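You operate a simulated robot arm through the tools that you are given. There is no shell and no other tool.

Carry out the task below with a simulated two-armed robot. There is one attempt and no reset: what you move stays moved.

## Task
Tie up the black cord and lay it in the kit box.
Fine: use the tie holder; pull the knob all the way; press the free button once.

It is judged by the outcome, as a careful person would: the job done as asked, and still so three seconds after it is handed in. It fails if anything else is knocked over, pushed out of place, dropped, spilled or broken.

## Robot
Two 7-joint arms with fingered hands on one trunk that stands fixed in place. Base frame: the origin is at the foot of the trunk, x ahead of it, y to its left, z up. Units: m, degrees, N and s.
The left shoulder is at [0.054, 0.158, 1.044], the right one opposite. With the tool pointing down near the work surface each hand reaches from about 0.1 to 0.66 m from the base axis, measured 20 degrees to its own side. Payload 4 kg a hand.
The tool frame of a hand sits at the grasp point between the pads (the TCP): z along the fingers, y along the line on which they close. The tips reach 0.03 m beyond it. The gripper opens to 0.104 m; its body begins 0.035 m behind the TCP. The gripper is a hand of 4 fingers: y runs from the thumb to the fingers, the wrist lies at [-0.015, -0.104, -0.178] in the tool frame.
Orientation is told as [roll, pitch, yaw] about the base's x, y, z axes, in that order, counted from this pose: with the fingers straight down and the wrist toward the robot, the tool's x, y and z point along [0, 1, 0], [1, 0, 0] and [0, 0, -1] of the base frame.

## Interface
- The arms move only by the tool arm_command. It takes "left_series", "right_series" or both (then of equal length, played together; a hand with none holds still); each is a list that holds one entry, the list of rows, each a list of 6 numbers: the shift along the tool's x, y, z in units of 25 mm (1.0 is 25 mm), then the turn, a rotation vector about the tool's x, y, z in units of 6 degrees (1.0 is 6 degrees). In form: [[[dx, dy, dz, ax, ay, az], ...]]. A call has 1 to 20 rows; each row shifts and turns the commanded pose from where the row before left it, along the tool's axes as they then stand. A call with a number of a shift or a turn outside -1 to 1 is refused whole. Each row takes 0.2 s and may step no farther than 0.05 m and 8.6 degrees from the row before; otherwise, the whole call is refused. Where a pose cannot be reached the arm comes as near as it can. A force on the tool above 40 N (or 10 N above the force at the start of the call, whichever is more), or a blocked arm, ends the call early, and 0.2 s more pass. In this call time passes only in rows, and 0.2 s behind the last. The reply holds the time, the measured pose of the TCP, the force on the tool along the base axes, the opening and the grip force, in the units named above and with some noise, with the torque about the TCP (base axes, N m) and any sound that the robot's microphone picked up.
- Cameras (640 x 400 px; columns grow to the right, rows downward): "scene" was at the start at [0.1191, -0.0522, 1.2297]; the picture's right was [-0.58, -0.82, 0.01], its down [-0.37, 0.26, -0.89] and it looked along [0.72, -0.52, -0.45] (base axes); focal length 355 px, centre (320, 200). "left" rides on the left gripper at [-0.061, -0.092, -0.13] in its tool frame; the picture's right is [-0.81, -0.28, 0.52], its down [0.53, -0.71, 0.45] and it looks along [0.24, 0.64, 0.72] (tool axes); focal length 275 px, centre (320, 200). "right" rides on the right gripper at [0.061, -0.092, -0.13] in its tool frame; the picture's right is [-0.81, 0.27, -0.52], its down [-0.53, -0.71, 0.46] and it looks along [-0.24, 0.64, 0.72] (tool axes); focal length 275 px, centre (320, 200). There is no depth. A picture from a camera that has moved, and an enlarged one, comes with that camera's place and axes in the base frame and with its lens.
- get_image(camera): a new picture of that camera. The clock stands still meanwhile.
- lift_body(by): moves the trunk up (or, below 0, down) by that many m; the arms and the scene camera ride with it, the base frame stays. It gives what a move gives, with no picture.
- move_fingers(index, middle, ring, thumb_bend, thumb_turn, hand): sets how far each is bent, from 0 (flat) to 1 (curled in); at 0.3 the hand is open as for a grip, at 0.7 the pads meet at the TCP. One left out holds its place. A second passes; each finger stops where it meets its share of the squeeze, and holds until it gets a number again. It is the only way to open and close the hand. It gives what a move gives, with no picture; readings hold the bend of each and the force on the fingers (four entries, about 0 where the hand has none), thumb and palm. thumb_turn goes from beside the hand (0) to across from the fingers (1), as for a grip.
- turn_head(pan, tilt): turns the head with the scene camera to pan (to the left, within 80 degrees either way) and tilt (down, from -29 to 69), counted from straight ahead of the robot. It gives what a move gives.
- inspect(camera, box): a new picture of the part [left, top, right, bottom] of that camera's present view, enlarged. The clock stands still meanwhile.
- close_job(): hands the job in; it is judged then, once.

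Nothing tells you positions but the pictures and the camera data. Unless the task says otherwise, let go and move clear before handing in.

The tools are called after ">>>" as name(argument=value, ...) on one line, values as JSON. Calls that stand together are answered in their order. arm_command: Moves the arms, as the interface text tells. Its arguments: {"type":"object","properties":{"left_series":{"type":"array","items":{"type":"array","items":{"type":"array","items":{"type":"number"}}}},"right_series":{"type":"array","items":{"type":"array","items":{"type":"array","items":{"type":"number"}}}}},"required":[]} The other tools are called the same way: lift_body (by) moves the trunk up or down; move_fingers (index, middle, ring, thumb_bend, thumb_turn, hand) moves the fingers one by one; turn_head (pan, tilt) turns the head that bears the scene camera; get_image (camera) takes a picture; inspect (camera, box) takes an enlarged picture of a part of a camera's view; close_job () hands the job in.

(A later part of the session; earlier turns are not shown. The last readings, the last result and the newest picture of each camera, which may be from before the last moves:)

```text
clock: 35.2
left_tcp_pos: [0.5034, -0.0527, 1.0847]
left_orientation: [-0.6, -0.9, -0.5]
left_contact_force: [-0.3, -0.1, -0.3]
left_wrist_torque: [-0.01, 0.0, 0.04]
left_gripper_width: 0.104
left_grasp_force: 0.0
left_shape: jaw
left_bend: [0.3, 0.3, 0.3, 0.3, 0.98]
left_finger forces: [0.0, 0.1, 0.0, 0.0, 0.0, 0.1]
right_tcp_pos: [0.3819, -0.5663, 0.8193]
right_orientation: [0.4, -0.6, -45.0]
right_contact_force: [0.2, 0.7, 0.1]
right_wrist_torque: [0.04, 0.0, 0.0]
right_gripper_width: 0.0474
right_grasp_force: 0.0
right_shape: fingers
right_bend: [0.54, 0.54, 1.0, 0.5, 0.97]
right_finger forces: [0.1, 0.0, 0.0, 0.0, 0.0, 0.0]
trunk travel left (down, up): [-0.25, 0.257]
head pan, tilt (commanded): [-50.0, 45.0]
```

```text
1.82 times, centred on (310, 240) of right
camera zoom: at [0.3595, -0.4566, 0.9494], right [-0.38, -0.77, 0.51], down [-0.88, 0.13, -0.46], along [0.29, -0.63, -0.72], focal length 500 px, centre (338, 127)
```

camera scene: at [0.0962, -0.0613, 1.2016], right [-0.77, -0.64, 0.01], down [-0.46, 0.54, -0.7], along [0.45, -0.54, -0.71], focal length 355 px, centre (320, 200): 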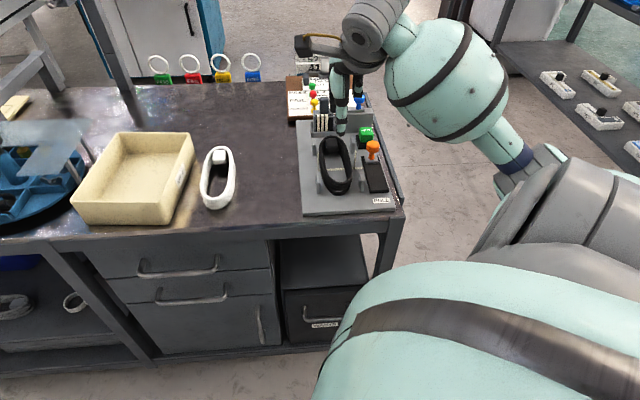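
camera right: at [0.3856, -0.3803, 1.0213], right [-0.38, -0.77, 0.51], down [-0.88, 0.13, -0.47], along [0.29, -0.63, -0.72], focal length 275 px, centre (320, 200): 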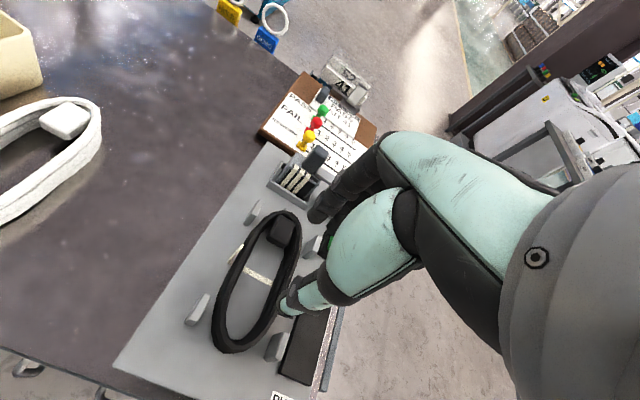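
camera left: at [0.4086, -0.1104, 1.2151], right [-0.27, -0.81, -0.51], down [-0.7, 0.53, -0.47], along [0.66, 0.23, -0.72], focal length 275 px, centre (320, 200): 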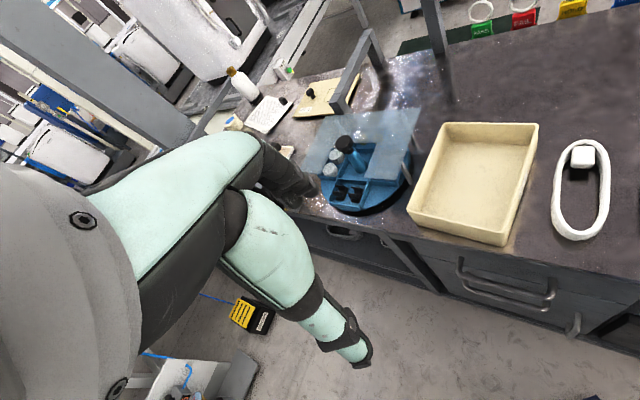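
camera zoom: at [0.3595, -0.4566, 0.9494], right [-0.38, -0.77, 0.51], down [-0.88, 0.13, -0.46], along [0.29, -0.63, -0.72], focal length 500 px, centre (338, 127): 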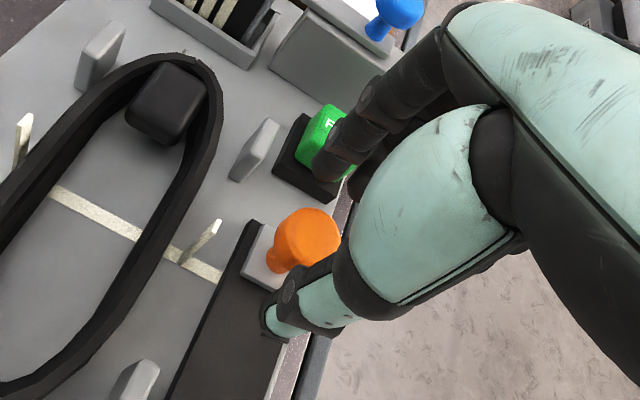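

The fingers straddle the knob, with the fingers between knob and button. I shift 3 mm toward me and lower to knob-head height only.

>>> arm_command(right_series=[[[0, -0.12, 0.2, 0, 0, 0], [0, 0, 0.3, 0, 0, 0], [0, 0, 0.3, 0, 0, 0]]])

>>> inspect(camera="scene", box=[330, 100, 410, 190])

>>> inspect(camera="right", box=[220, 130, 380, 310])

```text
clock: 36.0
left_tcp_pos: [0.5032, -0.0529, 1.0847]
left_orientation: [-0.6, -0.9, -0.4]
left_contact_force: [-0.6, -0.5, -0.2]
left_wrist_torque: [0.0, 0.01, 0.01]
left_gripper_width: 0.1039
left_grasp_force: 0.0
left_shape: jaw
left_bend: [0.3, 0.3, 0.3, 0.3, 0.98]
left_finger forces: [0.0, 0.1, 0.1, 0.0, 0.0, 0.0]
right_tcp_pos: [0.3795, -0.5647, 0.7963]
right_orientation: [0.3, -0.6, -44.9]
right_contact_force: [0.2, -0.3, 0.7]
right_wrist_torque: [0.02, -0.01, 0.0]
right_gripper_width: 0.0474
right_grasp_force: 0.2
right_shape: fingers
right_bend: [0.54, 0.54, 1.0, 0.5, 0.97]
right_finger forces: [0.0, 0.0, 0.0, 0.0, 0.0, 0.0]
trunk travel left (down, up): [-0.25, 0.257]
head pan, tilt (commanded): [-50.0, 45.0]
```

```text
4.44 times, centred on (370, 145) of scene
camera zoom: at [0.0962, -0.0613, 1.2016], right [-0.77, -0.64, 0.01], down [-0.46, 0.54, -0.7], along [0.45, -0.54, -0.71], focal length 1577 px, centre (98, 444)
```

zoom: 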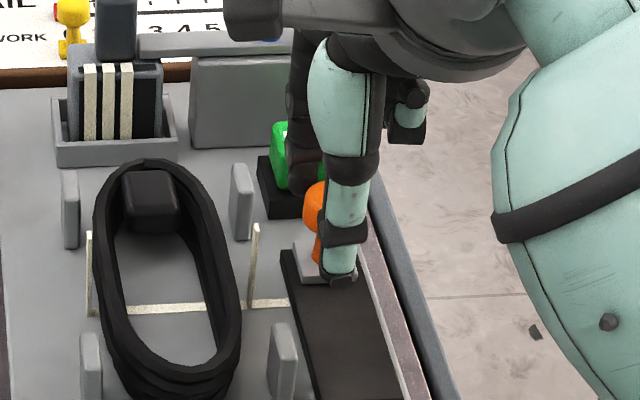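

```text
2.22 times, centred on (300, 220) of right
camera zoom: at [0.3571, -0.4551, 0.9288], right [-0.38, -0.77, 0.51], down [-0.88, 0.13, -0.46], along [0.29, -0.63, -0.72], focal length 612 px, centre (364, 156)
```

zoom: 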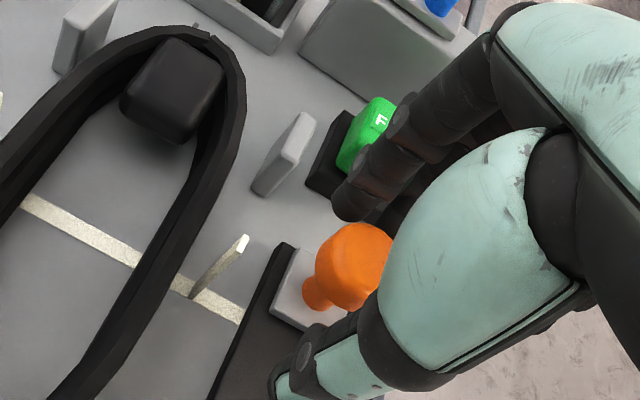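

The index fingertip is now between button and knob, the thumb in front of the knob. I close on the knob.

>>> move_fingers(hand="right", index=0.65, middle=0.65, thumb_bend=0.62)

>>> inspect(camera="right", box=[220, 130, 380, 310])

>>> inspect(camera="scene", box=[330, 100, 410, 190])

```text
clock: 37.0
left_tcp_pos: [0.5032, -0.0516, 1.0845]
left_orientation: [-0.7, -0.8, -0.4]
left_contact_force: [0.5, 0.1, -0.9]
left_wrist_torque: [-0.02, 0.01, 0.0]
left_gripper_width: 0.1038
left_grasp_force: 0.1
left_shape: jaw
left_bend: [0.3, 0.3, 0.3, 0.3, 0.98]
left_finger forces: [0.0, 0.0, 0.0, 0.0, 0.1, 0.0]
right_tcp_pos: [0.3802, -0.5641, 0.7986]
right_orientation: [0.4, -0.6, -44.9]
right_contact_force: [0.5, -0.4, -1.9]
right_wrist_torque: [-0.03, -0.03, -0.05]
right_gripper_width: 0.0186
right_grasp_force: 0.4
right_shape: fingers
right_bend: [0.64, 0.64, 1.0, 0.62, 0.97]
right_finger forces: [0.5, 0.6, 0.1, 0.1, 0.1, 0.0]
trunk travel left (down, up): [-0.25, 0.257]
head pan, tilt (commanded): [-50.0, 45.0]
```

```text
2.22 times, centred on (300, 220) of right
camera zoom: at [0.3572, -0.4551, 0.9289], right [-0.38, -0.77, 0.51], down [-0.88, 0.13, -0.46], along [0.29, -0.63, -0.72], focal length 612 px, centre (364, 156)
```

zoom: 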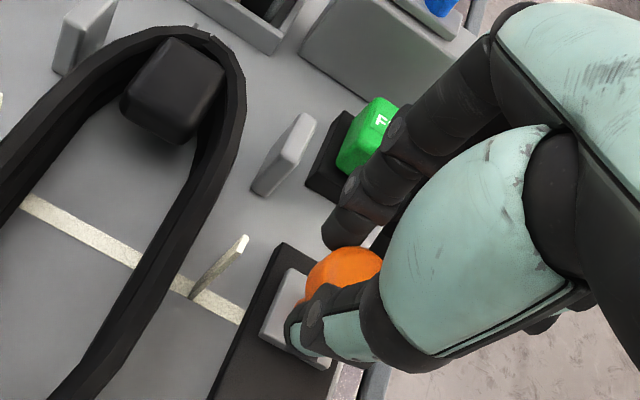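

```text
4.44 times, centred on (370, 145) of scene
camera zoom: at [0.0962, -0.0615, 1.2016], right [-0.77, -0.64, 0.01], down [-0.46, 0.54, -0.7], along [0.45, -0.54, -0.71], focal length 1577 px, centre (98, 444)
```

zoom: 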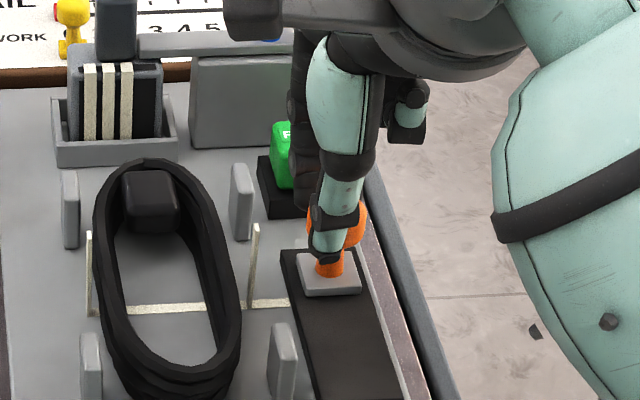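

The knob is caged between fingers and thumb and has already begun to slide. I pull it toward the PULL end.

>>> arm_command(right_series=[[[0, -0.4, 0, 0, 0, 0], [0, -0.5, 0, 0, 0, 0], [0, -0.5, 0, 0, 0, 0], [0, -0.5, 0, 0, 0, 0]]])

>>> inspect(camera="scene", box=[300, 100, 420, 220])

>>> inspect(camera="right", box=[160, 100, 380, 330])

```text
clock: 38.0
left_tcp_pos: [0.5035, -0.0519, 1.0842]
left_orientation: [-0.6, -0.8, -0.4]
left_contact_force: [0.4, 0.9, 0.9]
left_wrist_torque: [0.01, 0.01, -0.01]
left_gripper_width: 0.1038
left_grasp_force: 0.1
left_shape: jaw
left_bend: [0.3, 0.3, 0.3, 0.3, 0.98]
left_finger forces: [0.1, 0.1, 0.1, 0.1, 0.1, 0.0]
right_tcp_pos: [0.3482, -0.5311, 0.7992]
right_orientation: [0.4, -0.5, -44.9]
right_contact_force: [1.1, -3.2, 1.5]
right_wrist_torque: [-0.1, 0.01, 0.0]
right_gripper_width: 0.0184
right_grasp_force: 1.3
right_shape: fingers
right_bend: [0.64, 0.64, 1.0, 0.62, 0.97]
right_finger forces: [0.8, 2.3, 0.0, 0.0, 0.0, 0.1]
trunk travel left (down, up): [-0.25, 0.257]
head pan, tilt (commanded): [-50.0, 45.0]
```

```text
3.33 times, centred on (360, 160) of scene
camera zoom: at [0.0959, -0.0614, 1.2016], right [-0.77, -0.64, 0.01], down [-0.46, 0.54, -0.7], along [0.45, -0.54, -0.71], focal length 1183 px, centre (187, 333)
```

zoom: 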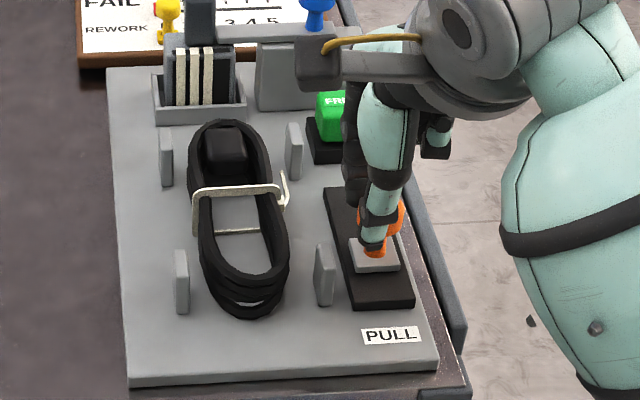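

```text
1.74 times, centred on (270, 215) of right
camera zoom: at [0.3249, -0.4216, 0.9284], right [-0.38, -0.77, 0.51], down [-0.88, 0.13, -0.47], along [0.29, -0.63, -0.72], focal length 479 px, centre (407, 174)
```

zoom: 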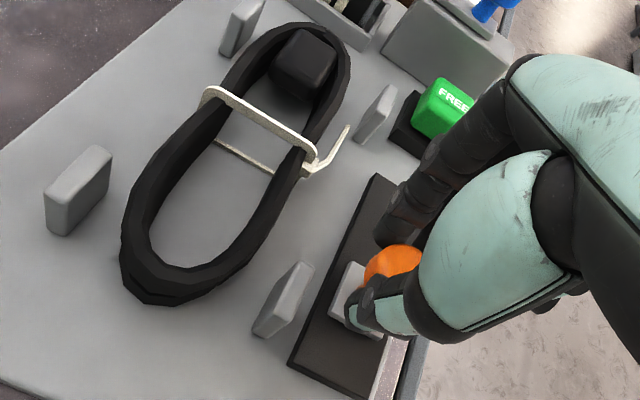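

The tie is wrapping around the cord as the knob slides. I keep pulling until the end stop.

>>> arm_command(right_series=[[[0, -0.4, 0, 0, 0, 0], [0, -0.4, 0, 0, 0, 0], [0, -0.3, 0, 0, 0, 0]]])

>>> inspect(camera="scene", box=[300, 100, 420, 220])

>>> inspect(camera="right", box=[160, 100, 380, 330])

```text
clock: 38.8
left_tcp_pos: [0.5045, -0.0521, 1.0832]
left_orientation: [-0.6, -0.9, -0.3]
left_contact_force: [0.3, 0.2, -0.2]
left_wrist_torque: [0.01, 0.0, -0.01]
left_gripper_width: 0.104
left_grasp_force: 0.1
left_shape: jaw
left_bend: [0.3, 0.3, 0.3, 0.3, 0.98]
left_finger forces: [0.0, 0.0, 0.1, 0.0, 0.1, 0.0]
right_tcp_pos: [0.3303, -0.5117, 0.7992]
right_orientation: [0.4, -1.0, -45.0]
right_contact_force: [14.8, -18.7, 13.3]
right_wrist_torque: [-0.9, -0.61, -0.01]
right_gripper_width: 0.0336
right_grasp_force: 12.3
right_shape: fingers
right_bend: [0.53, 0.52, 1.0, 0.62, 0.97]
right_finger forces: [8.7, 15.5, 0.0, 0.0, 0.0, 0.0]
trunk travel left (down, up): [-0.25, 0.257]
head pan, tilt (commanded): [-50.0, 45.0]
```

```text
3.33 times, centred on (360, 160) of scene
camera zoom: at [0.0973, -0.0622, 1.2015], right [-0.77, -0.64, 0.01], down [-0.46, 0.54, -0.7], along [0.44, -0.54, -0.71], focal length 1183 px, centre (187, 333)
```

zoom: 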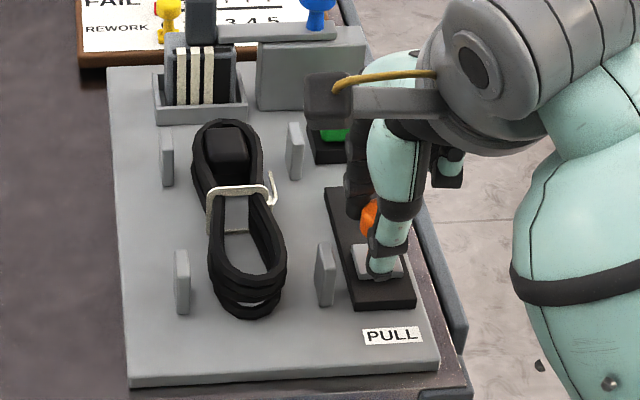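

```text
1.74 times, centred on (270, 215) of right
camera zoom: at [0.3072, -0.4026, 0.9285], right [-0.39, -0.76, 0.52], down [-0.87, 0.12, -0.47], along [0.3, -0.63, -0.72], focal length 479 px, centre (407, 174)
```

zoom: 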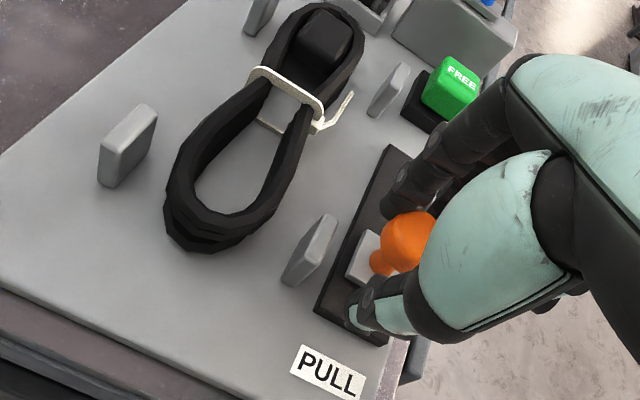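

The tie has cinched the cord, but my fingers are bending back and the slide may not be at its end. I look closer at the slide.

>>> inspect(camera="scene", box=[350, 140, 410, 210])

>>> inspect(camera="right", box=[250, 170, 350, 310])

```text
5.71 times, centred on (380, 175) of scene
camera zoom: at [0.0973, -0.0622, 1.2015], right [-0.77, -0.64, 0.01], down [-0.46, 0.54, -0.7], along [0.44, -0.54, -0.71], focal length 2028 px, centre (-23, 343)
```

zoom: 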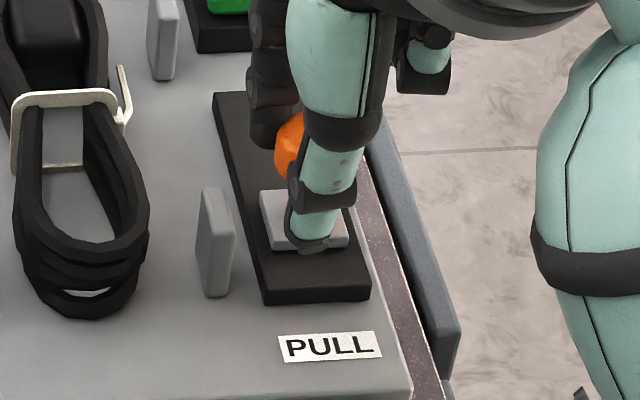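

```text
2.86 times, centred on (300, 240) of right
camera zoom: at [0.3072, -0.4026, 0.9285], right [-0.39, -0.76, 0.52], down [-0.87, 0.12, -0.47], along [0.3, -0.63, -0.72], focal length 786 px, centre (377, 86)
```

zoom: 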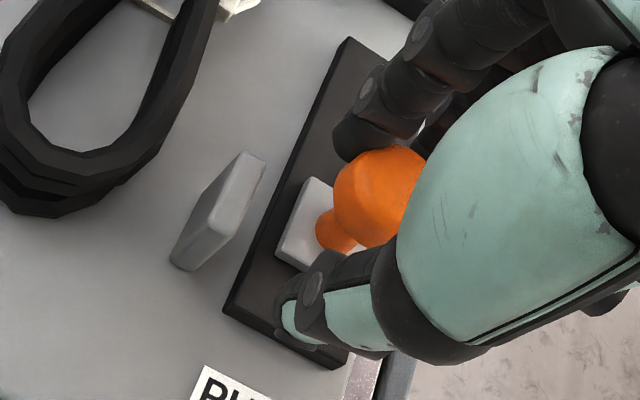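

About 2 cm of track still shows in front of the slide, so I test with a little more pull to see whether the knob still moves.

>>> arm_command(right_series=[[[0, -0.2, 0, 0, 0, 0], [0, -0.2, 0, 0, 0, 0]]])

>>> inspect(camera="scene", box=[350, 140, 410, 210])

>>> inspect(camera="right", box=[250, 170, 350, 310])

```text
clock: 39.4
left_tcp_pos: [0.504, -0.052, 1.0846]
left_orientation: [-0.6, -1.0, -0.5]
left_contact_force: [0.6, 0.3, -0.5]
left_wrist_torque: [0.0, -0.02, -0.04]
left_gripper_width: 0.104
left_grasp_force: 0.0
left_shape: jaw
left_bend: [0.3, 0.3, 0.3, 0.3, 0.98]
left_finger forces: [0.1, 0.0, 0.1, 0.1, 0.0, 0.1]
right_tcp_pos: [0.3199, -0.5026, 0.7977]
right_orientation: [0.3, -0.7, -45.0]
right_contact_force: [11.9, -16.0, 16.9]
right_wrist_torque: [-1.12, -0.69, 0.19]
right_gripper_width: 0.0175
right_grasp_force: 10.5
right_shape: fingers
right_bend: [0.65, 0.45, 1.0, 0.62, 0.97]
right_finger forces: [0.0, 21.2, 0.0, 0.0, 0.1, 0.0]
trunk travel left (down, up): [-0.25, 0.257]
head pan, tilt (commanded): [-50.0, 45.0]
```

```text
5.71 times, centred on (380, 175) of scene
camera zoom: at [0.0961, -0.0612, 1.2016], right [-0.77, -0.64, 0.01], down [-0.46, 0.54, -0.7], along [0.45, -0.54, -0.71], focal length 2028 px, centre (-23, 343)
```

zoom: 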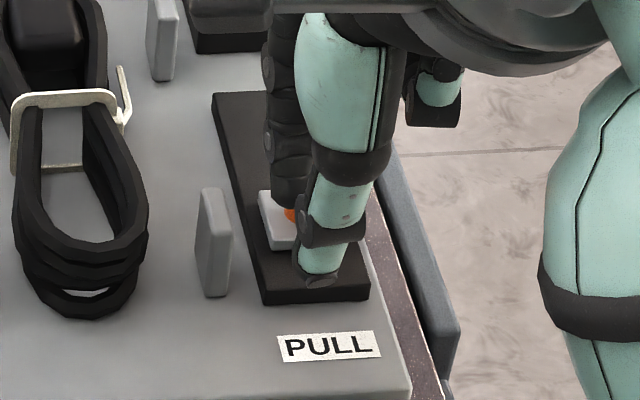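

```text
2.86 times, centred on (300, 240) of right
camera zoom: at [0.2976, -0.3936, 0.927], right [-0.38, -0.77, 0.51], down [-0.87, 0.12, -0.47], along [0.3, -0.63, -0.72], focal length 786 px, centre (377, 86)
```

zoom: 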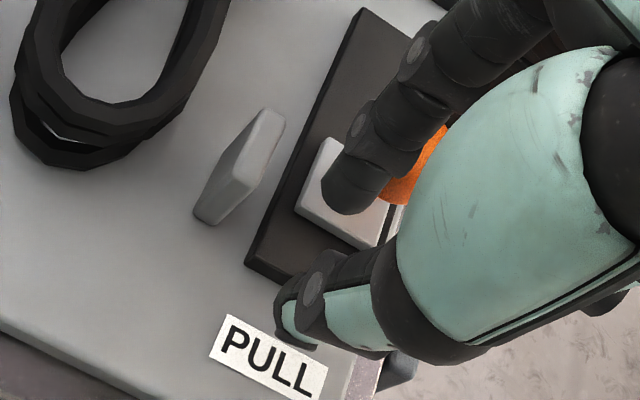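

The index slipped off and the slide did not move further at about 20 N. I unload, lift clear, and check where the slide stays.

>>> arm_command(right_series=[[[0, 0.4, 0, 0, 0, 0], [0, 0.3, 0, 0, 0, 0], [0, 0, -0.4, 0, 0, 0], [0, 0, -0.8, 0, 0, 0], [0, 0, -0.8, 0, 0, 0]]])

>>> inspect(camera="scene", box=[310, 110, 410, 220])

>>> inspect(camera="right", box=[150, 130, 380, 350])

```text
clock: 40.6
left_tcp_pos: [0.5031, -0.0525, 1.0844]
left_orientation: [-0.6, -0.9, -0.5]
left_contact_force: [0.2, -0.2, -0.1]
left_wrist_torque: [0.01, -0.03, 0.0]
left_gripper_width: 0.1038
left_grasp_force: 0.1
left_shape: jaw
left_bend: [0.3, 0.3, 0.3, 0.3, 0.98]
left_finger forces: [0.1, 0.1, 0.1, 0.0, 0.1, 0.1]
right_tcp_pos: [0.3336, -0.5144, 0.8472]
right_orientation: [0.4, -0.4, -45.0]
right_contact_force: [0.2, 0.5, 0.0]
right_wrist_torque: [-0.02, -0.01, 0.0]
right_gripper_width: 0.0171
right_grasp_force: 0.1
right_shape: fingers
right_bend: [0.65, 0.65, 1.0, 0.62, 0.97]
right_finger forces: [0.0, 0.0, 0.1, 0.1, 0.1, 0.0]
trunk travel left (down, up): [-0.25, 0.257]
head pan, tilt (commanded): [-50.0, 45.0]
```

```text
3.64 times, centred on (360, 165) of scene
camera zoom: at [0.0965, -0.0618, 1.2015], right [-0.77, -0.64, 0.01], down [-0.46, 0.54, -0.7], along [0.44, -0.54, -0.71], focal length 1290 px, centre (174, 327)
```

zoom: 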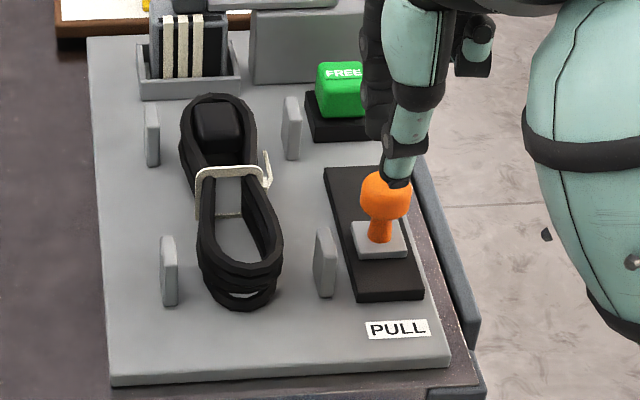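

```text
1.82 times, centred on (265, 240) of right
camera zoom: at [0.3112, -0.4062, 0.9778], right [-0.38, -0.77, 0.51], down [-0.88, 0.13, -0.46], along [0.29, -0.63, -0.72], focal length 500 px, centre (420, 127)
```

zoom: 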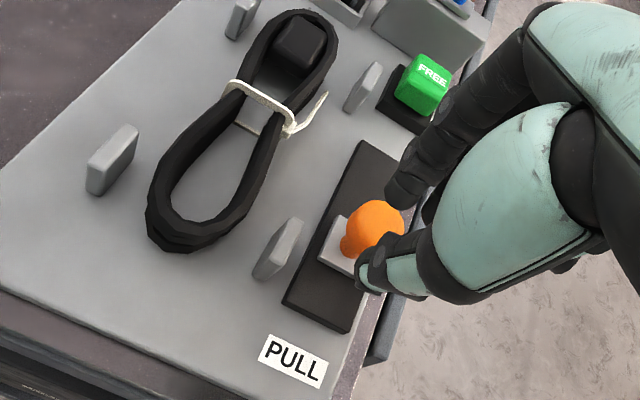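

The slide crept back when I withdrew, probably pushed by my thumb. I'll turn the hand so that the stiff side of the index finger pushes the knob, with the thumb kept out of the way.

>>> arm_command(right_series=[[[0, 0, -0.6, 0, 0, 0], [0, 0, -0.6, 0, 0, 0], [0, 0, 0, 0, 0, -0.96], [0, 0, 0, 0, 0, -0.96], [0, 0, 0, 0, 0, -0.96], [0, 0, 0, 0, 0, -0.96], [0, 0, 0, 0, 0, -0.96], [0, 0, 0, 0, 0, -0.96], [0, 0, 0, 0, 0, -0.96], [0, 0, 0, 0, 0, -0.96], [0, 0, 0, 0, 0, -0.96], [0, 0, 0, 0, 0, -0.96], [0, 0, 0, 0, 0, -0.96], [0, 0, 0, 0, 0, -0.96], [0, 0, 0, 0, 0, -0.96], [-0.8, -0.37, 0, 0, 0, 0], [-0.8, -0.37, 0, 0, 0, 0], [-0.8, -0.38, 0, 0, 0, 0]]])

>>> move_fingers(hand="right", index=0.45, middle=0.45, thumb_bend=0.3)

>>> get_image(camera="scene")

>>> get_image(camera="right")

```text
clock: 44.4
left_tcp_pos: [0.5041, -0.0509, 1.0846]
left_orientation: [-0.6, -1.0, -0.4]
left_contact_force: [-0.3, 0.0, -0.4]
left_wrist_torque: [0.02, 0.02, 0.0]
left_gripper_width: 0.1039
left_grasp_force: 0.0
left_shape: jaw
left_bend: [0.3, 0.3, 0.3, 0.3, 0.98]
left_finger forces: [0.0, 0.0, 0.1, 0.1, 0.0, 0.0]
right_tcp_pos: [0.3376, -0.5834, 0.8795]
right_orientation: [-0.4, -0.5, 30.0]
right_contact_force: [-0.4, -0.4, -0.4]
right_wrist_torque: [-0.03, -0.03, -0.02]
right_gripper_width: 0.0173
right_grasp_force: 0.0
right_shape: fingers
right_bend: [0.65, 0.65, 1.0, 0.62, 0.97]
right_finger forces: [0.0, 0.0, 0.0, 0.0, 0.1, 0.1]
trunk travel left (down, up): [-0.25, 0.257]
head pan, tilt (commanded): [-50.0, 45.0]
```

```text
clock: 45.4
left_tcp_pos: [0.5034, -0.0514, 1.0848]
left_orientation: [-0.7, -0.9, -0.4]
left_contact_force: [0.8, -0.7, 0.4]
left_wrist_torque: [-0.01, 0.0, 0.02]
left_gripper_width: 0.104
left_grasp_force: 0.1
left_shape: jaw
left_bend: [0.3, 0.3, 0.3, 0.3, 0.98]
left_finger forces: [0.1, 0.1, 0.0, 0.1, 0.0, 0.0]
right_tcp_pos: [0.3369, -0.5838, 0.8788]
right_orientation: [-0.4, -0.5, 29.9]
right_contact_force: [0.6, 0.8, -0.5]
right_wrist_torque: [-0.02, -0.01, 0.01]
right_gripper_width: 0.0837
right_grasp_force: 0.1
right_shape: fingers
right_bend: [0.45, 0.45, 1.0, 0.3, 0.97]
right_finger forces: [0.1, 0.1, 0.1, 0.1, 0.0, 0.1]
trunk travel left (down, up): [-0.25, 0.257]
head pan, tilt (commanded): [-50.0, 45.0]
```

```text
taken
camera scene: at [0.0961, -0.0613, 1.2016], right [-0.77, -0.64, 0.01], down [-0.46, 0.54, -0.7], along [0.45, -0.54, -0.71], focal length 355 px, centre (320, 200)
```

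scene: 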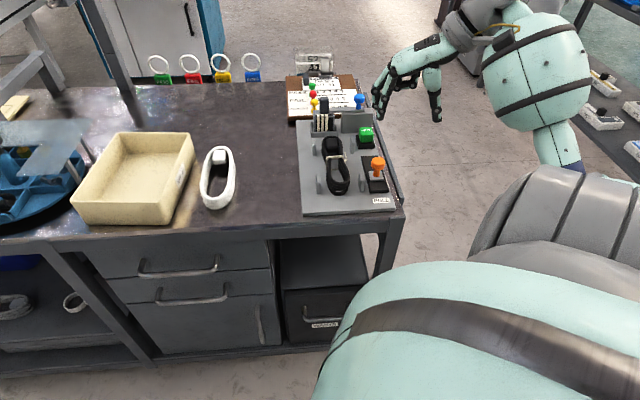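

```text
taken
camera right: at [0.2269, -0.5752, 1.0089], right [0.64, -0.56, 0.52], down [-0.35, -0.82, -0.46], along [0.69, 0.11, -0.72], focal length 275 px, centre (320, 200)
```

right: 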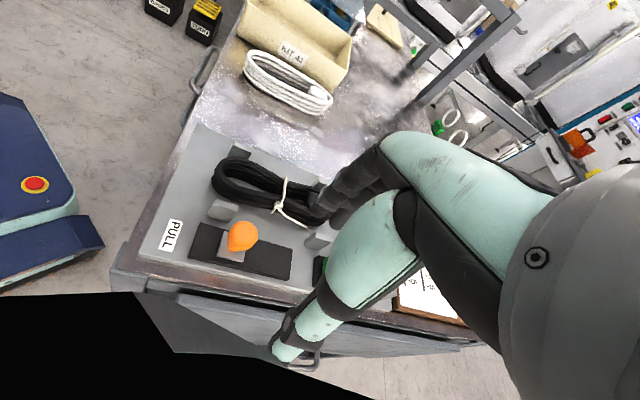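

>>> inspect(camera="right", box=[130, 130, 380, 370])

>>> inspect(camera="scene", box=[310, 60, 450, 220])

```text
1.67 times, centred on (255, 250) of right
camera zoom: at [0.2269, -0.5752, 1.0089], right [0.64, -0.56, 0.52], down [-0.35, -0.82, -0.46], along [0.69, 0.11, -0.72], focal length 459 px, centre (428, 117)
```

zoom: 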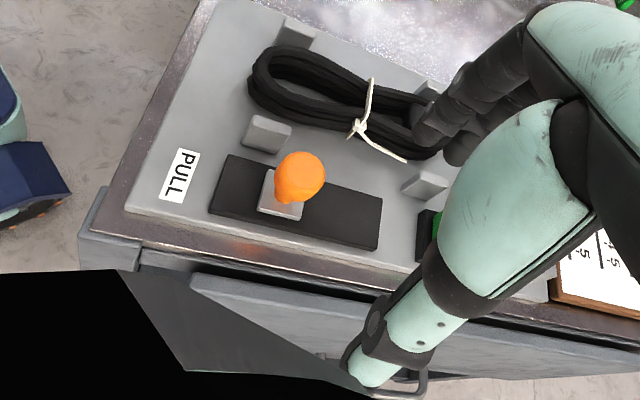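

```text
2.50 times, centred on (380, 140) of scene
camera zoom: at [0.0961, -0.0613, 1.2016], right [-0.77, -0.64, 0.01], down [-0.46, 0.54, -0.7], along [0.45, -0.54, -0.71], focal length 887 px, centre (170, 350)
```

zoom: 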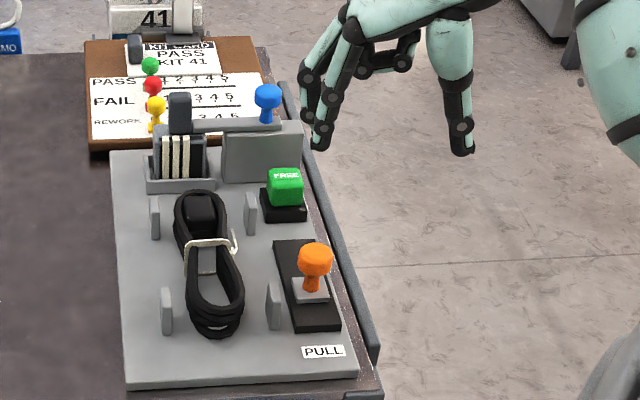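

The knob is at about [0.343,-0.533] and the index finger hangs just behind it. I lower the hand behind the knob.

>>> arm_command(right_series=[[[0, 0, 0.9, 0, 0, 0], [0, 0, 0.9, 0, 0, 0], [0, 0, 0.9, 0, 0, 0], [0, 0, 0.8, 0, 0, 0]]])

>>> inspect(camera="right", box=[130, 130, 380, 370])

>>> inspect(camera="scene", box=[330, 100, 430, 210])

```text
clock: 46.4
left_tcp_pos: [0.5036, -0.0528, 1.0844]
left_orientation: [-0.6, -1.0, -0.5]
left_contact_force: [1.0, -0.4, -0.7]
left_wrist_torque: [0.01, 0.04, 0.0]
left_gripper_width: 0.104
left_grasp_force: 0.1
left_shape: jaw
left_bend: [0.3, 0.3, 0.3, 0.3, 0.98]
left_finger forces: [0.0, 0.1, 0.1, 0.0, 0.1, 0.1]
right_tcp_pos: [0.3366, -0.5822, 0.7886]
right_orientation: [-0.4, -0.5, 30.0]
right_contact_force: [0.8, 0.5, -0.3]
right_wrist_torque: [-0.01, -0.01, -0.01]
right_gripper_width: 0.0834
right_grasp_force: 0.1
right_shape: fingers
right_bend: [0.45, 0.45, 1.0, 0.3, 0.97]
right_finger forces: [0.0, 0.1, 0.0, 0.0, 0.0, 0.0]
trunk travel left (down, up): [-0.25, 0.257]
head pan, tilt (commanded): [-50.0, 45.0]
```

```text
1.67 times, centred on (255, 250) of right
camera zoom: at [0.2261, -0.5745, 0.9172], right [0.64, -0.56, 0.52], down [-0.35, -0.82, -0.46], along [0.69, 0.11, -0.72], focal length 459 px, centre (428, 117)
```

zoom: 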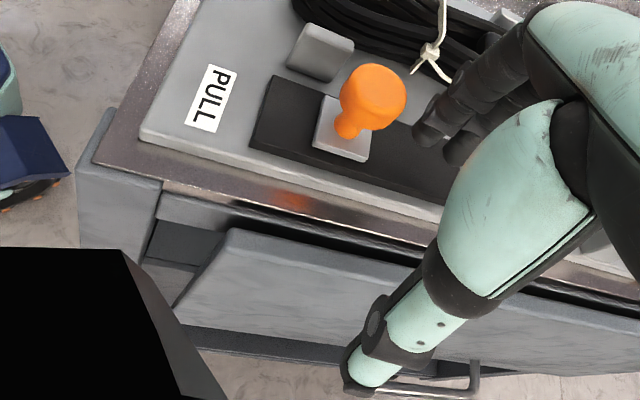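

```text
3.64 times, centred on (380, 155) of scene
camera zoom: at [0.0961, -0.0614, 1.2016], right [-0.77, -0.64, 0.01], down [-0.46, 0.54, -0.7], along [0.45, -0.54, -0.71], focal length 1290 px, centre (102, 364)
```

zoom: 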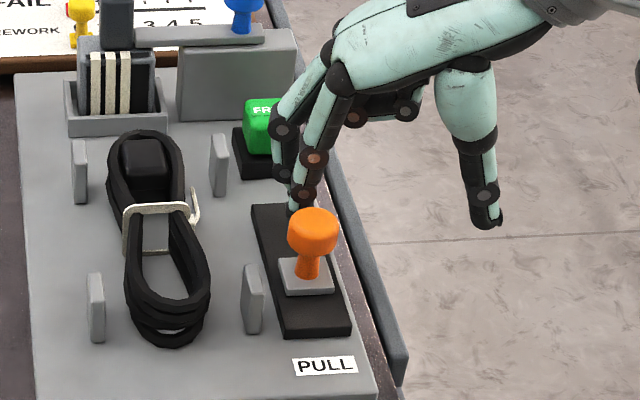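

The index is behind the knob with clearance to the button. I push toward the PULL end in small steps.

>>> arm_command(right_series=[[[-0.04, -0.15, 0, 0, 0, 0], [0.29, -0.078, 0, 0, 0, 0], [0.29, -0.078, 0, 0, 0, 0], [0.29, -0.078, 0, 0, 0, 0], [0.2, -0.053, 0, 0, 0, 0]]])

>>> inspect(camera="right", box=[130, 130, 380, 370])

>>> inspect(camera="scene", box=[330, 100, 430, 210])

```text
clock: 47.6
left_tcp_pos: [0.5045, -0.0532, 1.0845]
left_orientation: [-0.5, -0.8, -0.4]
left_contact_force: [-1.0, 0.5, -0.3]
left_wrist_torque: [-0.03, 0.01, 0.03]
left_gripper_width: 0.1037
left_grasp_force: 0.0
left_shape: jaw
left_bend: [0.3, 0.3, 0.3, 0.3, 0.98]
left_finger forces: [0.0, 0.1, 0.0, 0.0, 0.1, 0.0]
right_tcp_pos: [0.3159, -0.5679, 0.7912]
right_orientation: [-0.4, -0.6, 29.8]
right_contact_force: [6.6, -9.9, 0.9]
right_wrist_torque: [-0.1, -0.17, -0.45]
right_gripper_width: 0.0851
right_grasp_force: 6.2
right_shape: fingers
right_bend: [0.44, 0.45, 1.0, 0.3, 0.97]
right_finger forces: [12.3, 0.1, 0.0, 0.0, 0.0, 0.0]
trunk travel left (down, up): [-0.25, 0.257]
head pan, tilt (commanded): [-50.0, 45.0]
```

```text
1.67 times, centred on (255, 250) of right
camera zoom: at [0.2051, -0.5587, 0.9191], right [0.63, -0.57, 0.53], down [-0.35, -0.82, -0.46], along [0.69, 0.11, -0.72], focal length 459 px, centre (428, 117)
```

zoom: 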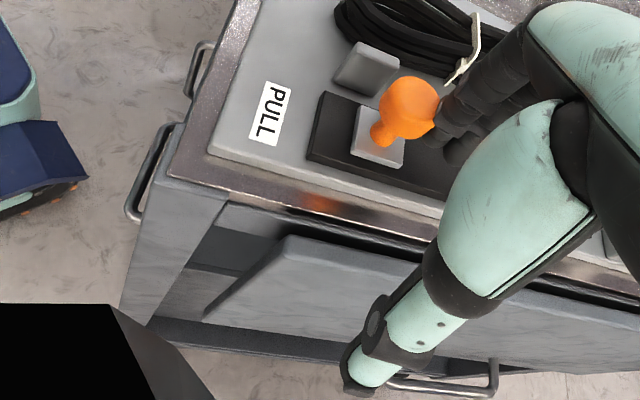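

```text
3.64 times, centred on (380, 155) of scene
camera zoom: at [0.097, -0.0624, 1.2015], right [-0.77, -0.64, 0.01], down [-0.46, 0.54, -0.7], along [0.44, -0.54, -0.71], focal length 1290 px, centre (102, 364)
```

zoom: 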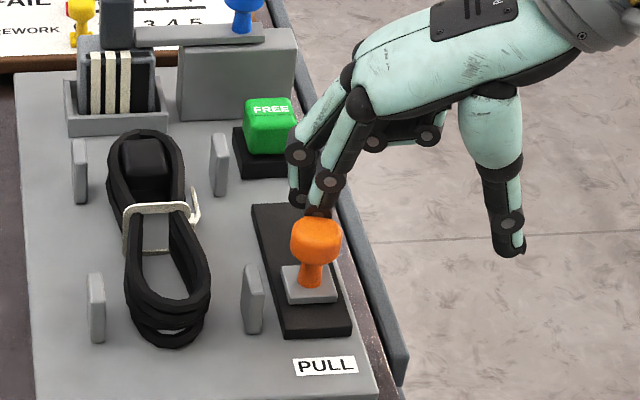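

The slide moves with about 12 N. I keep pushing to find the real end stop.

>>> arm_command(right_series=[[[0.2, -0.053, 0, 0, 0, 0], [0.2, -0.053, 0, 0, 0, 0]]])

>>> inspect(camera="scene", box=[330, 100, 430, 210])

```text
clock: 48.2
left_tcp_pos: [0.5045, -0.0545, 1.0835]
left_orientation: [-0.5, -0.8, -0.4]
left_contact_force: [0.5, -0.4, 0.1]
left_wrist_torque: [0.03, 0.0, -0.02]
left_gripper_width: 0.104
left_grasp_force: 0.2
left_shape: jaw
left_bend: [0.3, 0.3, 0.3, 0.3, 0.98]
left_finger forces: [0.0, 0.0, 0.1, 0.0, 0.0, 0.0]
right_tcp_pos: [0.3114, -0.563, 0.7887]
right_orientation: [-0.7, -0.8, 29.6]
right_contact_force: [15.1, -29.2, 9.6]
right_wrist_torque: [-0.12, -0.54, -1.37]
right_gripper_width: 0.0874
right_grasp_force: 20.1
right_shape: fingers
right_bend: [0.41, 0.44, 1.0, 0.3, 0.97]
right_finger forces: [39.8, 0.1, 0.0, 0.0, 0.0, 0.1]
trunk travel left (down, up): [-0.25, 0.257]
head pan, tilt (commanded): [-50.0, 45.0]
```

```text
3.64 times, centred on (380, 155) of scene
camera zoom: at [0.0978, -0.0639, 1.2014], right [-0.77, -0.64, 0.01], down [-0.47, 0.54, -0.7], along [0.44, -0.54, -0.72], focal length 1290 px, centre (102, 364)
```

zoom: 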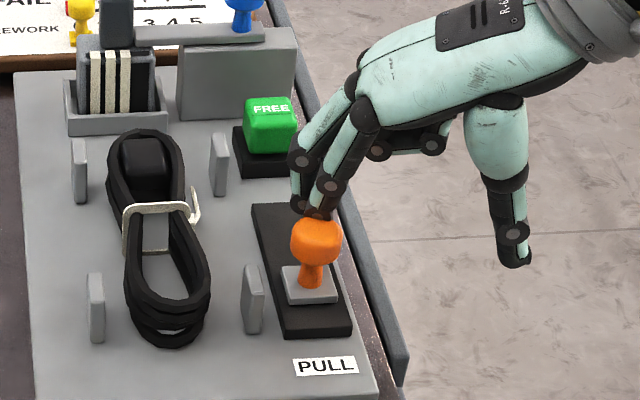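

At 34 N the slide no longer moves, so it is at its end stop. I back off gently and see whether it stays.

>>> arm_command(right_series=[[[-0.3, 0.08, 0, 0, 0, 0], [-0.3, 0.08, 0, 0, 0, 0], [-0.2, 0.05, 0, 0, 0, 0]]])

>>> inspect(camera="scene", box=[330, 100, 430, 210])

```text
clock: 49.0
left_tcp_pos: [0.5035, -0.0518, 1.0842]
left_orientation: [-0.5, -0.8, -0.4]
left_contact_force: [-0.1, 0.2, -0.4]
left_wrist_torque: [-0.03, -0.03, 0.0]
left_gripper_width: 0.104
left_grasp_force: 0.0
left_shape: jaw
left_bend: [0.3, 0.3, 0.3, 0.3, 0.98]
left_finger forces: [0.0, 0.0, 0.0, 0.0, 0.0, 0.0]
right_tcp_pos: [0.3239, -0.5715, 0.7881]
right_orientation: [-0.2, -0.4, 30.2]
right_contact_force: [1.2, -1.3, 0.4]
right_wrist_torque: [-0.02, -0.04, -0.06]
right_gripper_width: 0.0838
right_grasp_force: 0.7
right_shape: fingers
right_bend: [0.45, 0.45, 1.0, 0.3, 0.97]
right_finger forces: [2.1, 0.1, 0.0, 0.1, 0.0, 0.0]
trunk travel left (down, up): [-0.25, 0.257]
head pan, tilt (commanded): [-50.0, 45.0]
```

```text
3.64 times, centred on (380, 155) of scene
camera zoom: at [0.0961, -0.0615, 1.2015], right [-0.77, -0.64, 0.01], down [-0.46, 0.54, -0.7], along [0.45, -0.54, -0.71], focal length 1290 px, centre (102, 364)
```

zoom: 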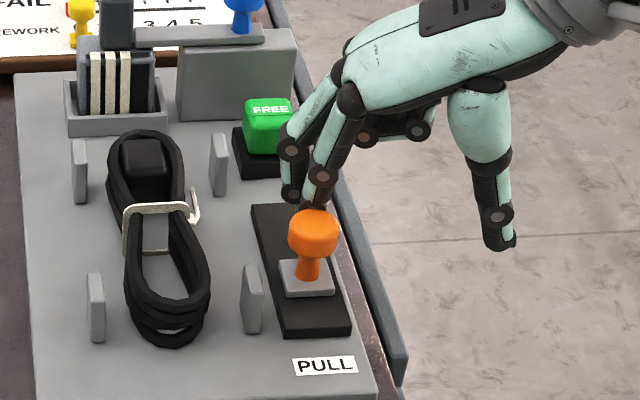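

The slide eases back a few millimetres on its own spring but the tie stays cinched. I back off and lift clear of the knob.

>>> arm_command(right_series=[[[-0.4, 0.1, 0, 0, 0, 0], [0, 0, -0.5, 0, 0, 0], [0, 0, -0.9, 0, 0, 0], [0, 0, -0.9, 0, 0, 0], [0, 0, -0.9, 0, 0, 0]]])

>>> inspect(camera="scene", box=[300, 90, 420, 220])

>>> get_image(camera="right")

```text
clock: 50.2
left_tcp_pos: [0.5036, -0.0509, 1.0837]
left_orientation: [-0.7, -1.0, -0.4]
left_contact_force: [0.3, 0.3, 0.2]
left_wrist_torque: [0.01, -0.01, -0.02]
left_gripper_width: 0.1039
left_grasp_force: 0.1
left_shape: jaw
left_bend: [0.3, 0.3, 0.3, 0.3, 0.98]
left_finger forces: [0.0, 0.1, 0.0, 0.1, 0.1, 0.1]
right_tcp_pos: [0.3308, -0.5792, 0.8698]
right_orientation: [-0.5, -0.5, 29.9]
right_contact_force: [-0.5, 0.0, -0.4]
right_wrist_torque: [0.01, -0.04, -0.02]
right_gripper_width: 0.084
right_grasp_force: 0.0
right_shape: fingers
right_bend: [0.45, 0.45, 1.0, 0.3, 0.97]
right_finger forces: [0.1, 0.0, 0.0, 0.0, 0.1, 0.1]
trunk travel left (down, up): [-0.25, 0.257]
head pan, tilt (commanded): [-50.0, 45.0]
```

```text
3.08 times, centred on (360, 155) of scene
camera zoom: at [0.0962, -0.0611, 1.2016], right [-0.77, -0.64, 0.01], down [-0.46, 0.54, -0.7], along [0.45, -0.54, -0.71], focal length 1092 px, centre (197, 338)
```

zoom: 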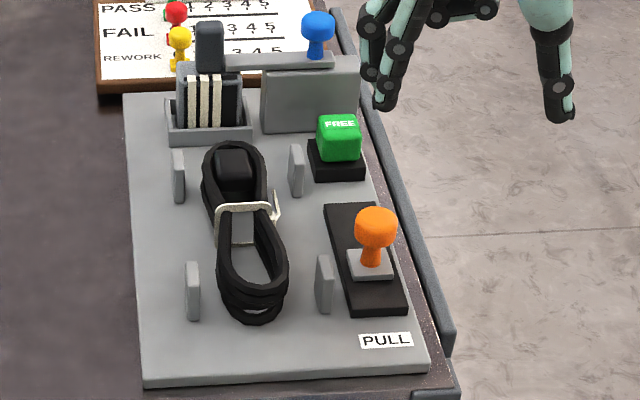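

```text
taken
camera right: at [0.22, -0.5699, 0.9992], right [0.64, -0.56, 0.53], down [-0.35, -0.82, -0.46], along [0.69, 0.11, -0.72], focal length 275 px, centre (320, 200)
```

right: 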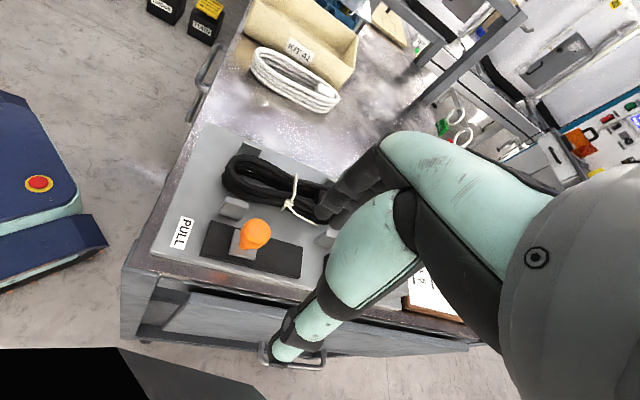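

I zoom in on the tie and slide to confirm the state before pressing the button.

>>> inspect(camera="scene", box=[315, 125, 395, 205])

>>> inspect(camera="right", box=[150, 130, 350, 290])

```text
5.00 times, centred on (355, 165) of scene
camera zoom: at [0.0962, -0.0611, 1.2016], right [-0.77, -0.64, 0.01], down [-0.46, 0.54, -0.7], along [0.45, -0.54, -0.71], focal length 1774 px, centre (145, 375)
```

zoom: 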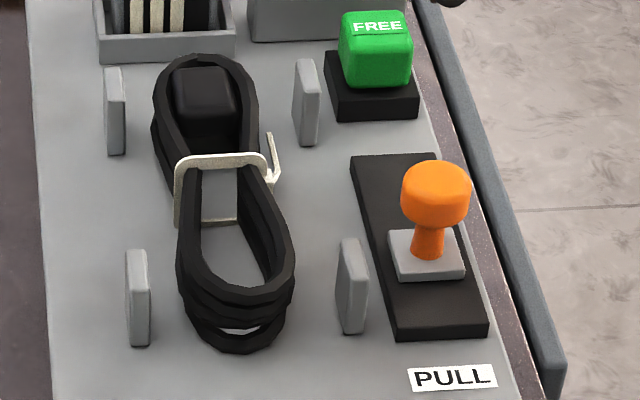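

```text
2.50 times, centred on (250, 210) of right
camera zoom: at [0.22, -0.5699, 0.9992], right [0.64, -0.56, 0.53], down [-0.35, -0.82, -0.46], along [0.69, 0.11, -0.72], focal length 688 px, centre (495, 175)
```

zoom: 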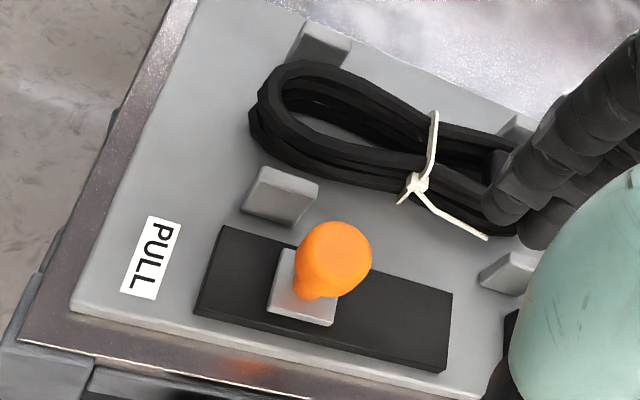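

The tie is cinched tight around the cord and the knob was pulled to its stop. Next I close the fingertips together and bring them above the green FREE button, staying high.

>>> move_fingers(hand="right", index=0.7, middle=0.7, thumb_bend=0.7)

>>> arm_command(right_series=[[[0, 0, -0.6, 0, 0, 0], [0, 0, -0.6, 0, 0, 0], [0, 0, 0, 0, 0, 0.96], [0, 0, 0, 0, 0, 0.96], [0, 0, 0, 0, 0, 0.96], [0, 0, 0, 0, 0, 0.96], [0, 0, 0, 0, 0, 0.96], [0, 0, 0, 0, 0, 0.96], [0, 0, 0, 0, 0, 0.96], [0, 0, 0, 0, 0, 0.96], [0, 0, 0, 0, 0, 0.96], [0, 0, 0, 0, 0, 0.96], [0, 0, 0, 0, 0, 0.96], [0, 0, 0, 0, 0, 0.96], [0, 0, 0, 0, 0, 0.96], [0.48, 0.86, 0, 0, 0, 0], [0.48, 0.86, 0, 0, 0, 0], [0.48, 0.86, 0, 0, 0, 0], [0.47, 0.86, 0, 0, 0, 0]]])

>>> get_image(camera="right")

>>> inspect(camera="scene", box=[300, 50, 440, 200])

```text
clock: 51.2
left_tcp_pos: [0.504, -0.0521, 1.0846]
left_orientation: [-0.6, -0.9, -0.4]
left_contact_force: [0.6, 0.6, -0.2]
left_wrist_torque: [0.03, -0.02, 0.02]
left_gripper_width: 0.1038
left_grasp_force: 0.0
left_shape: jaw
left_bend: [0.3, 0.3, 0.3, 0.3, 0.98]
left_finger forces: [0.0, 0.0, 0.0, 0.0, 0.0, 0.0]
right_tcp_pos: [0.3309, -0.5783, 0.8696]
right_orientation: [-0.3, -0.5, 30.0]
right_contact_force: [1.3, -0.6, 0.0]
right_wrist_torque: [0.0, 0.01, 0.01]
right_gripper_width: 0.0015
right_grasp_force: 0.0
right_shape: fingers
right_bend: [0.7, 0.7, 1.0, 0.7, 0.97]
right_finger forces: [0.0, 0.0, 0.0, 0.0, 0.0, 0.1]
trunk travel left (down, up): [-0.25, 0.257]
head pan, tilt (commanded): [-50.0, 45.0]
```

```text
clock: 55.2
left_tcp_pos: [0.504, -0.0514, 1.0834]
left_orientation: [-0.6, -0.9, -0.3]
left_contact_force: [0.0, 0.0, 0.2]
left_wrist_torque: [0.0, -0.02, -0.02]
left_gripper_width: 0.1041
left_grasp_force: 0.1
left_shape: jaw
left_bend: [0.3, 0.3, 0.3, 0.3, 0.98]
left_finger forces: [0.1, 0.0, 0.0, 0.0, 0.0, 0.0]
right_tcp_pos: [0.4262, -0.6086, 0.9025]
right_orientation: [0.2, -0.6, -45.1]
right_contact_force: [-0.3, 1.7, 0.4]
right_wrist_torque: [0.0, -0.01, -0.03]
right_gripper_width: 0.0013
right_grasp_force: 0.1
right_shape: fingers
right_bend: [0.7, 0.7, 1.0, 0.7, 0.97]
right_finger forces: [0.1, 0.0, 0.0, 0.0, 0.0, 0.0]
trunk travel left (down, up): [-0.25, 0.257]
head pan, tilt (commanded): [-50.0, 45.0]
```

```text
taken
camera right: at [0.4033, -0.4993, 1.0315], right [-0.38, -0.77, 0.51], down [-0.88, 0.13, -0.46], along [0.29, -0.63, -0.72], focal length 275 px, centre (320, 200)
```

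right: 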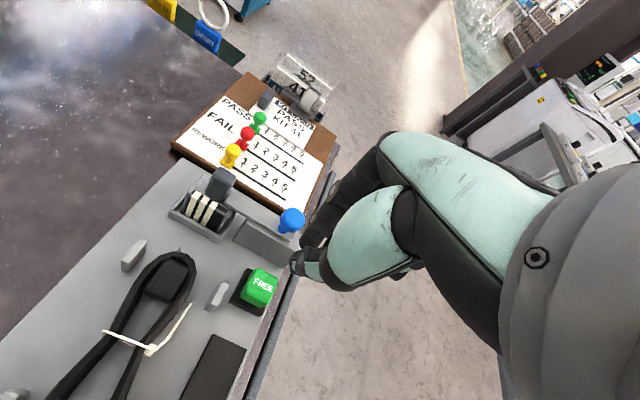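

```text
2.67 times, centred on (370, 125) of scene
camera zoom: at [0.0968, -0.0614, 1.2015], right [-0.77, -0.64, 0.01], down [-0.46, 0.54, -0.7], along [0.44, -0.54, -0.71], focal length 946 px, centre (187, 400)
```

zoom: 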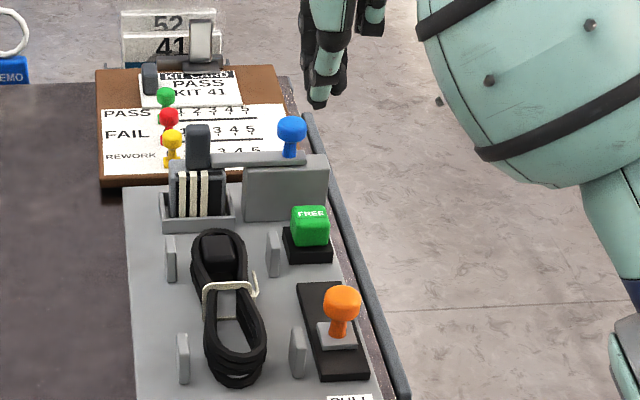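

>>> inspect(camera="right", box=[200, 200, 340, 330])

```text
3.08 times, centred on (270, 265) of right
camera zoom: at [0.4033, -0.4993, 1.0315], right [-0.38, -0.77, 0.51], down [-0.88, 0.13, -0.46], along [0.29, -0.63, -0.72], focal length 847 px, centre (474, 0)
```

zoom: 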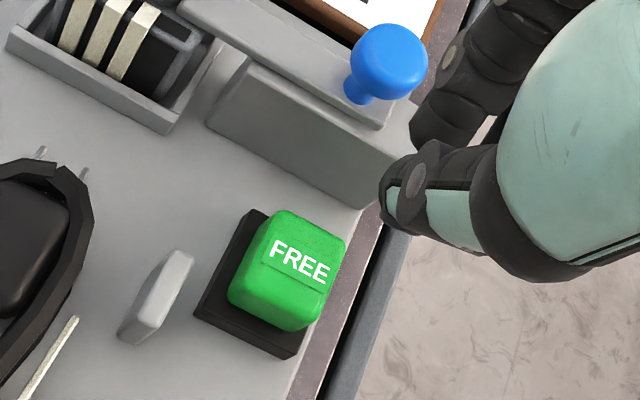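

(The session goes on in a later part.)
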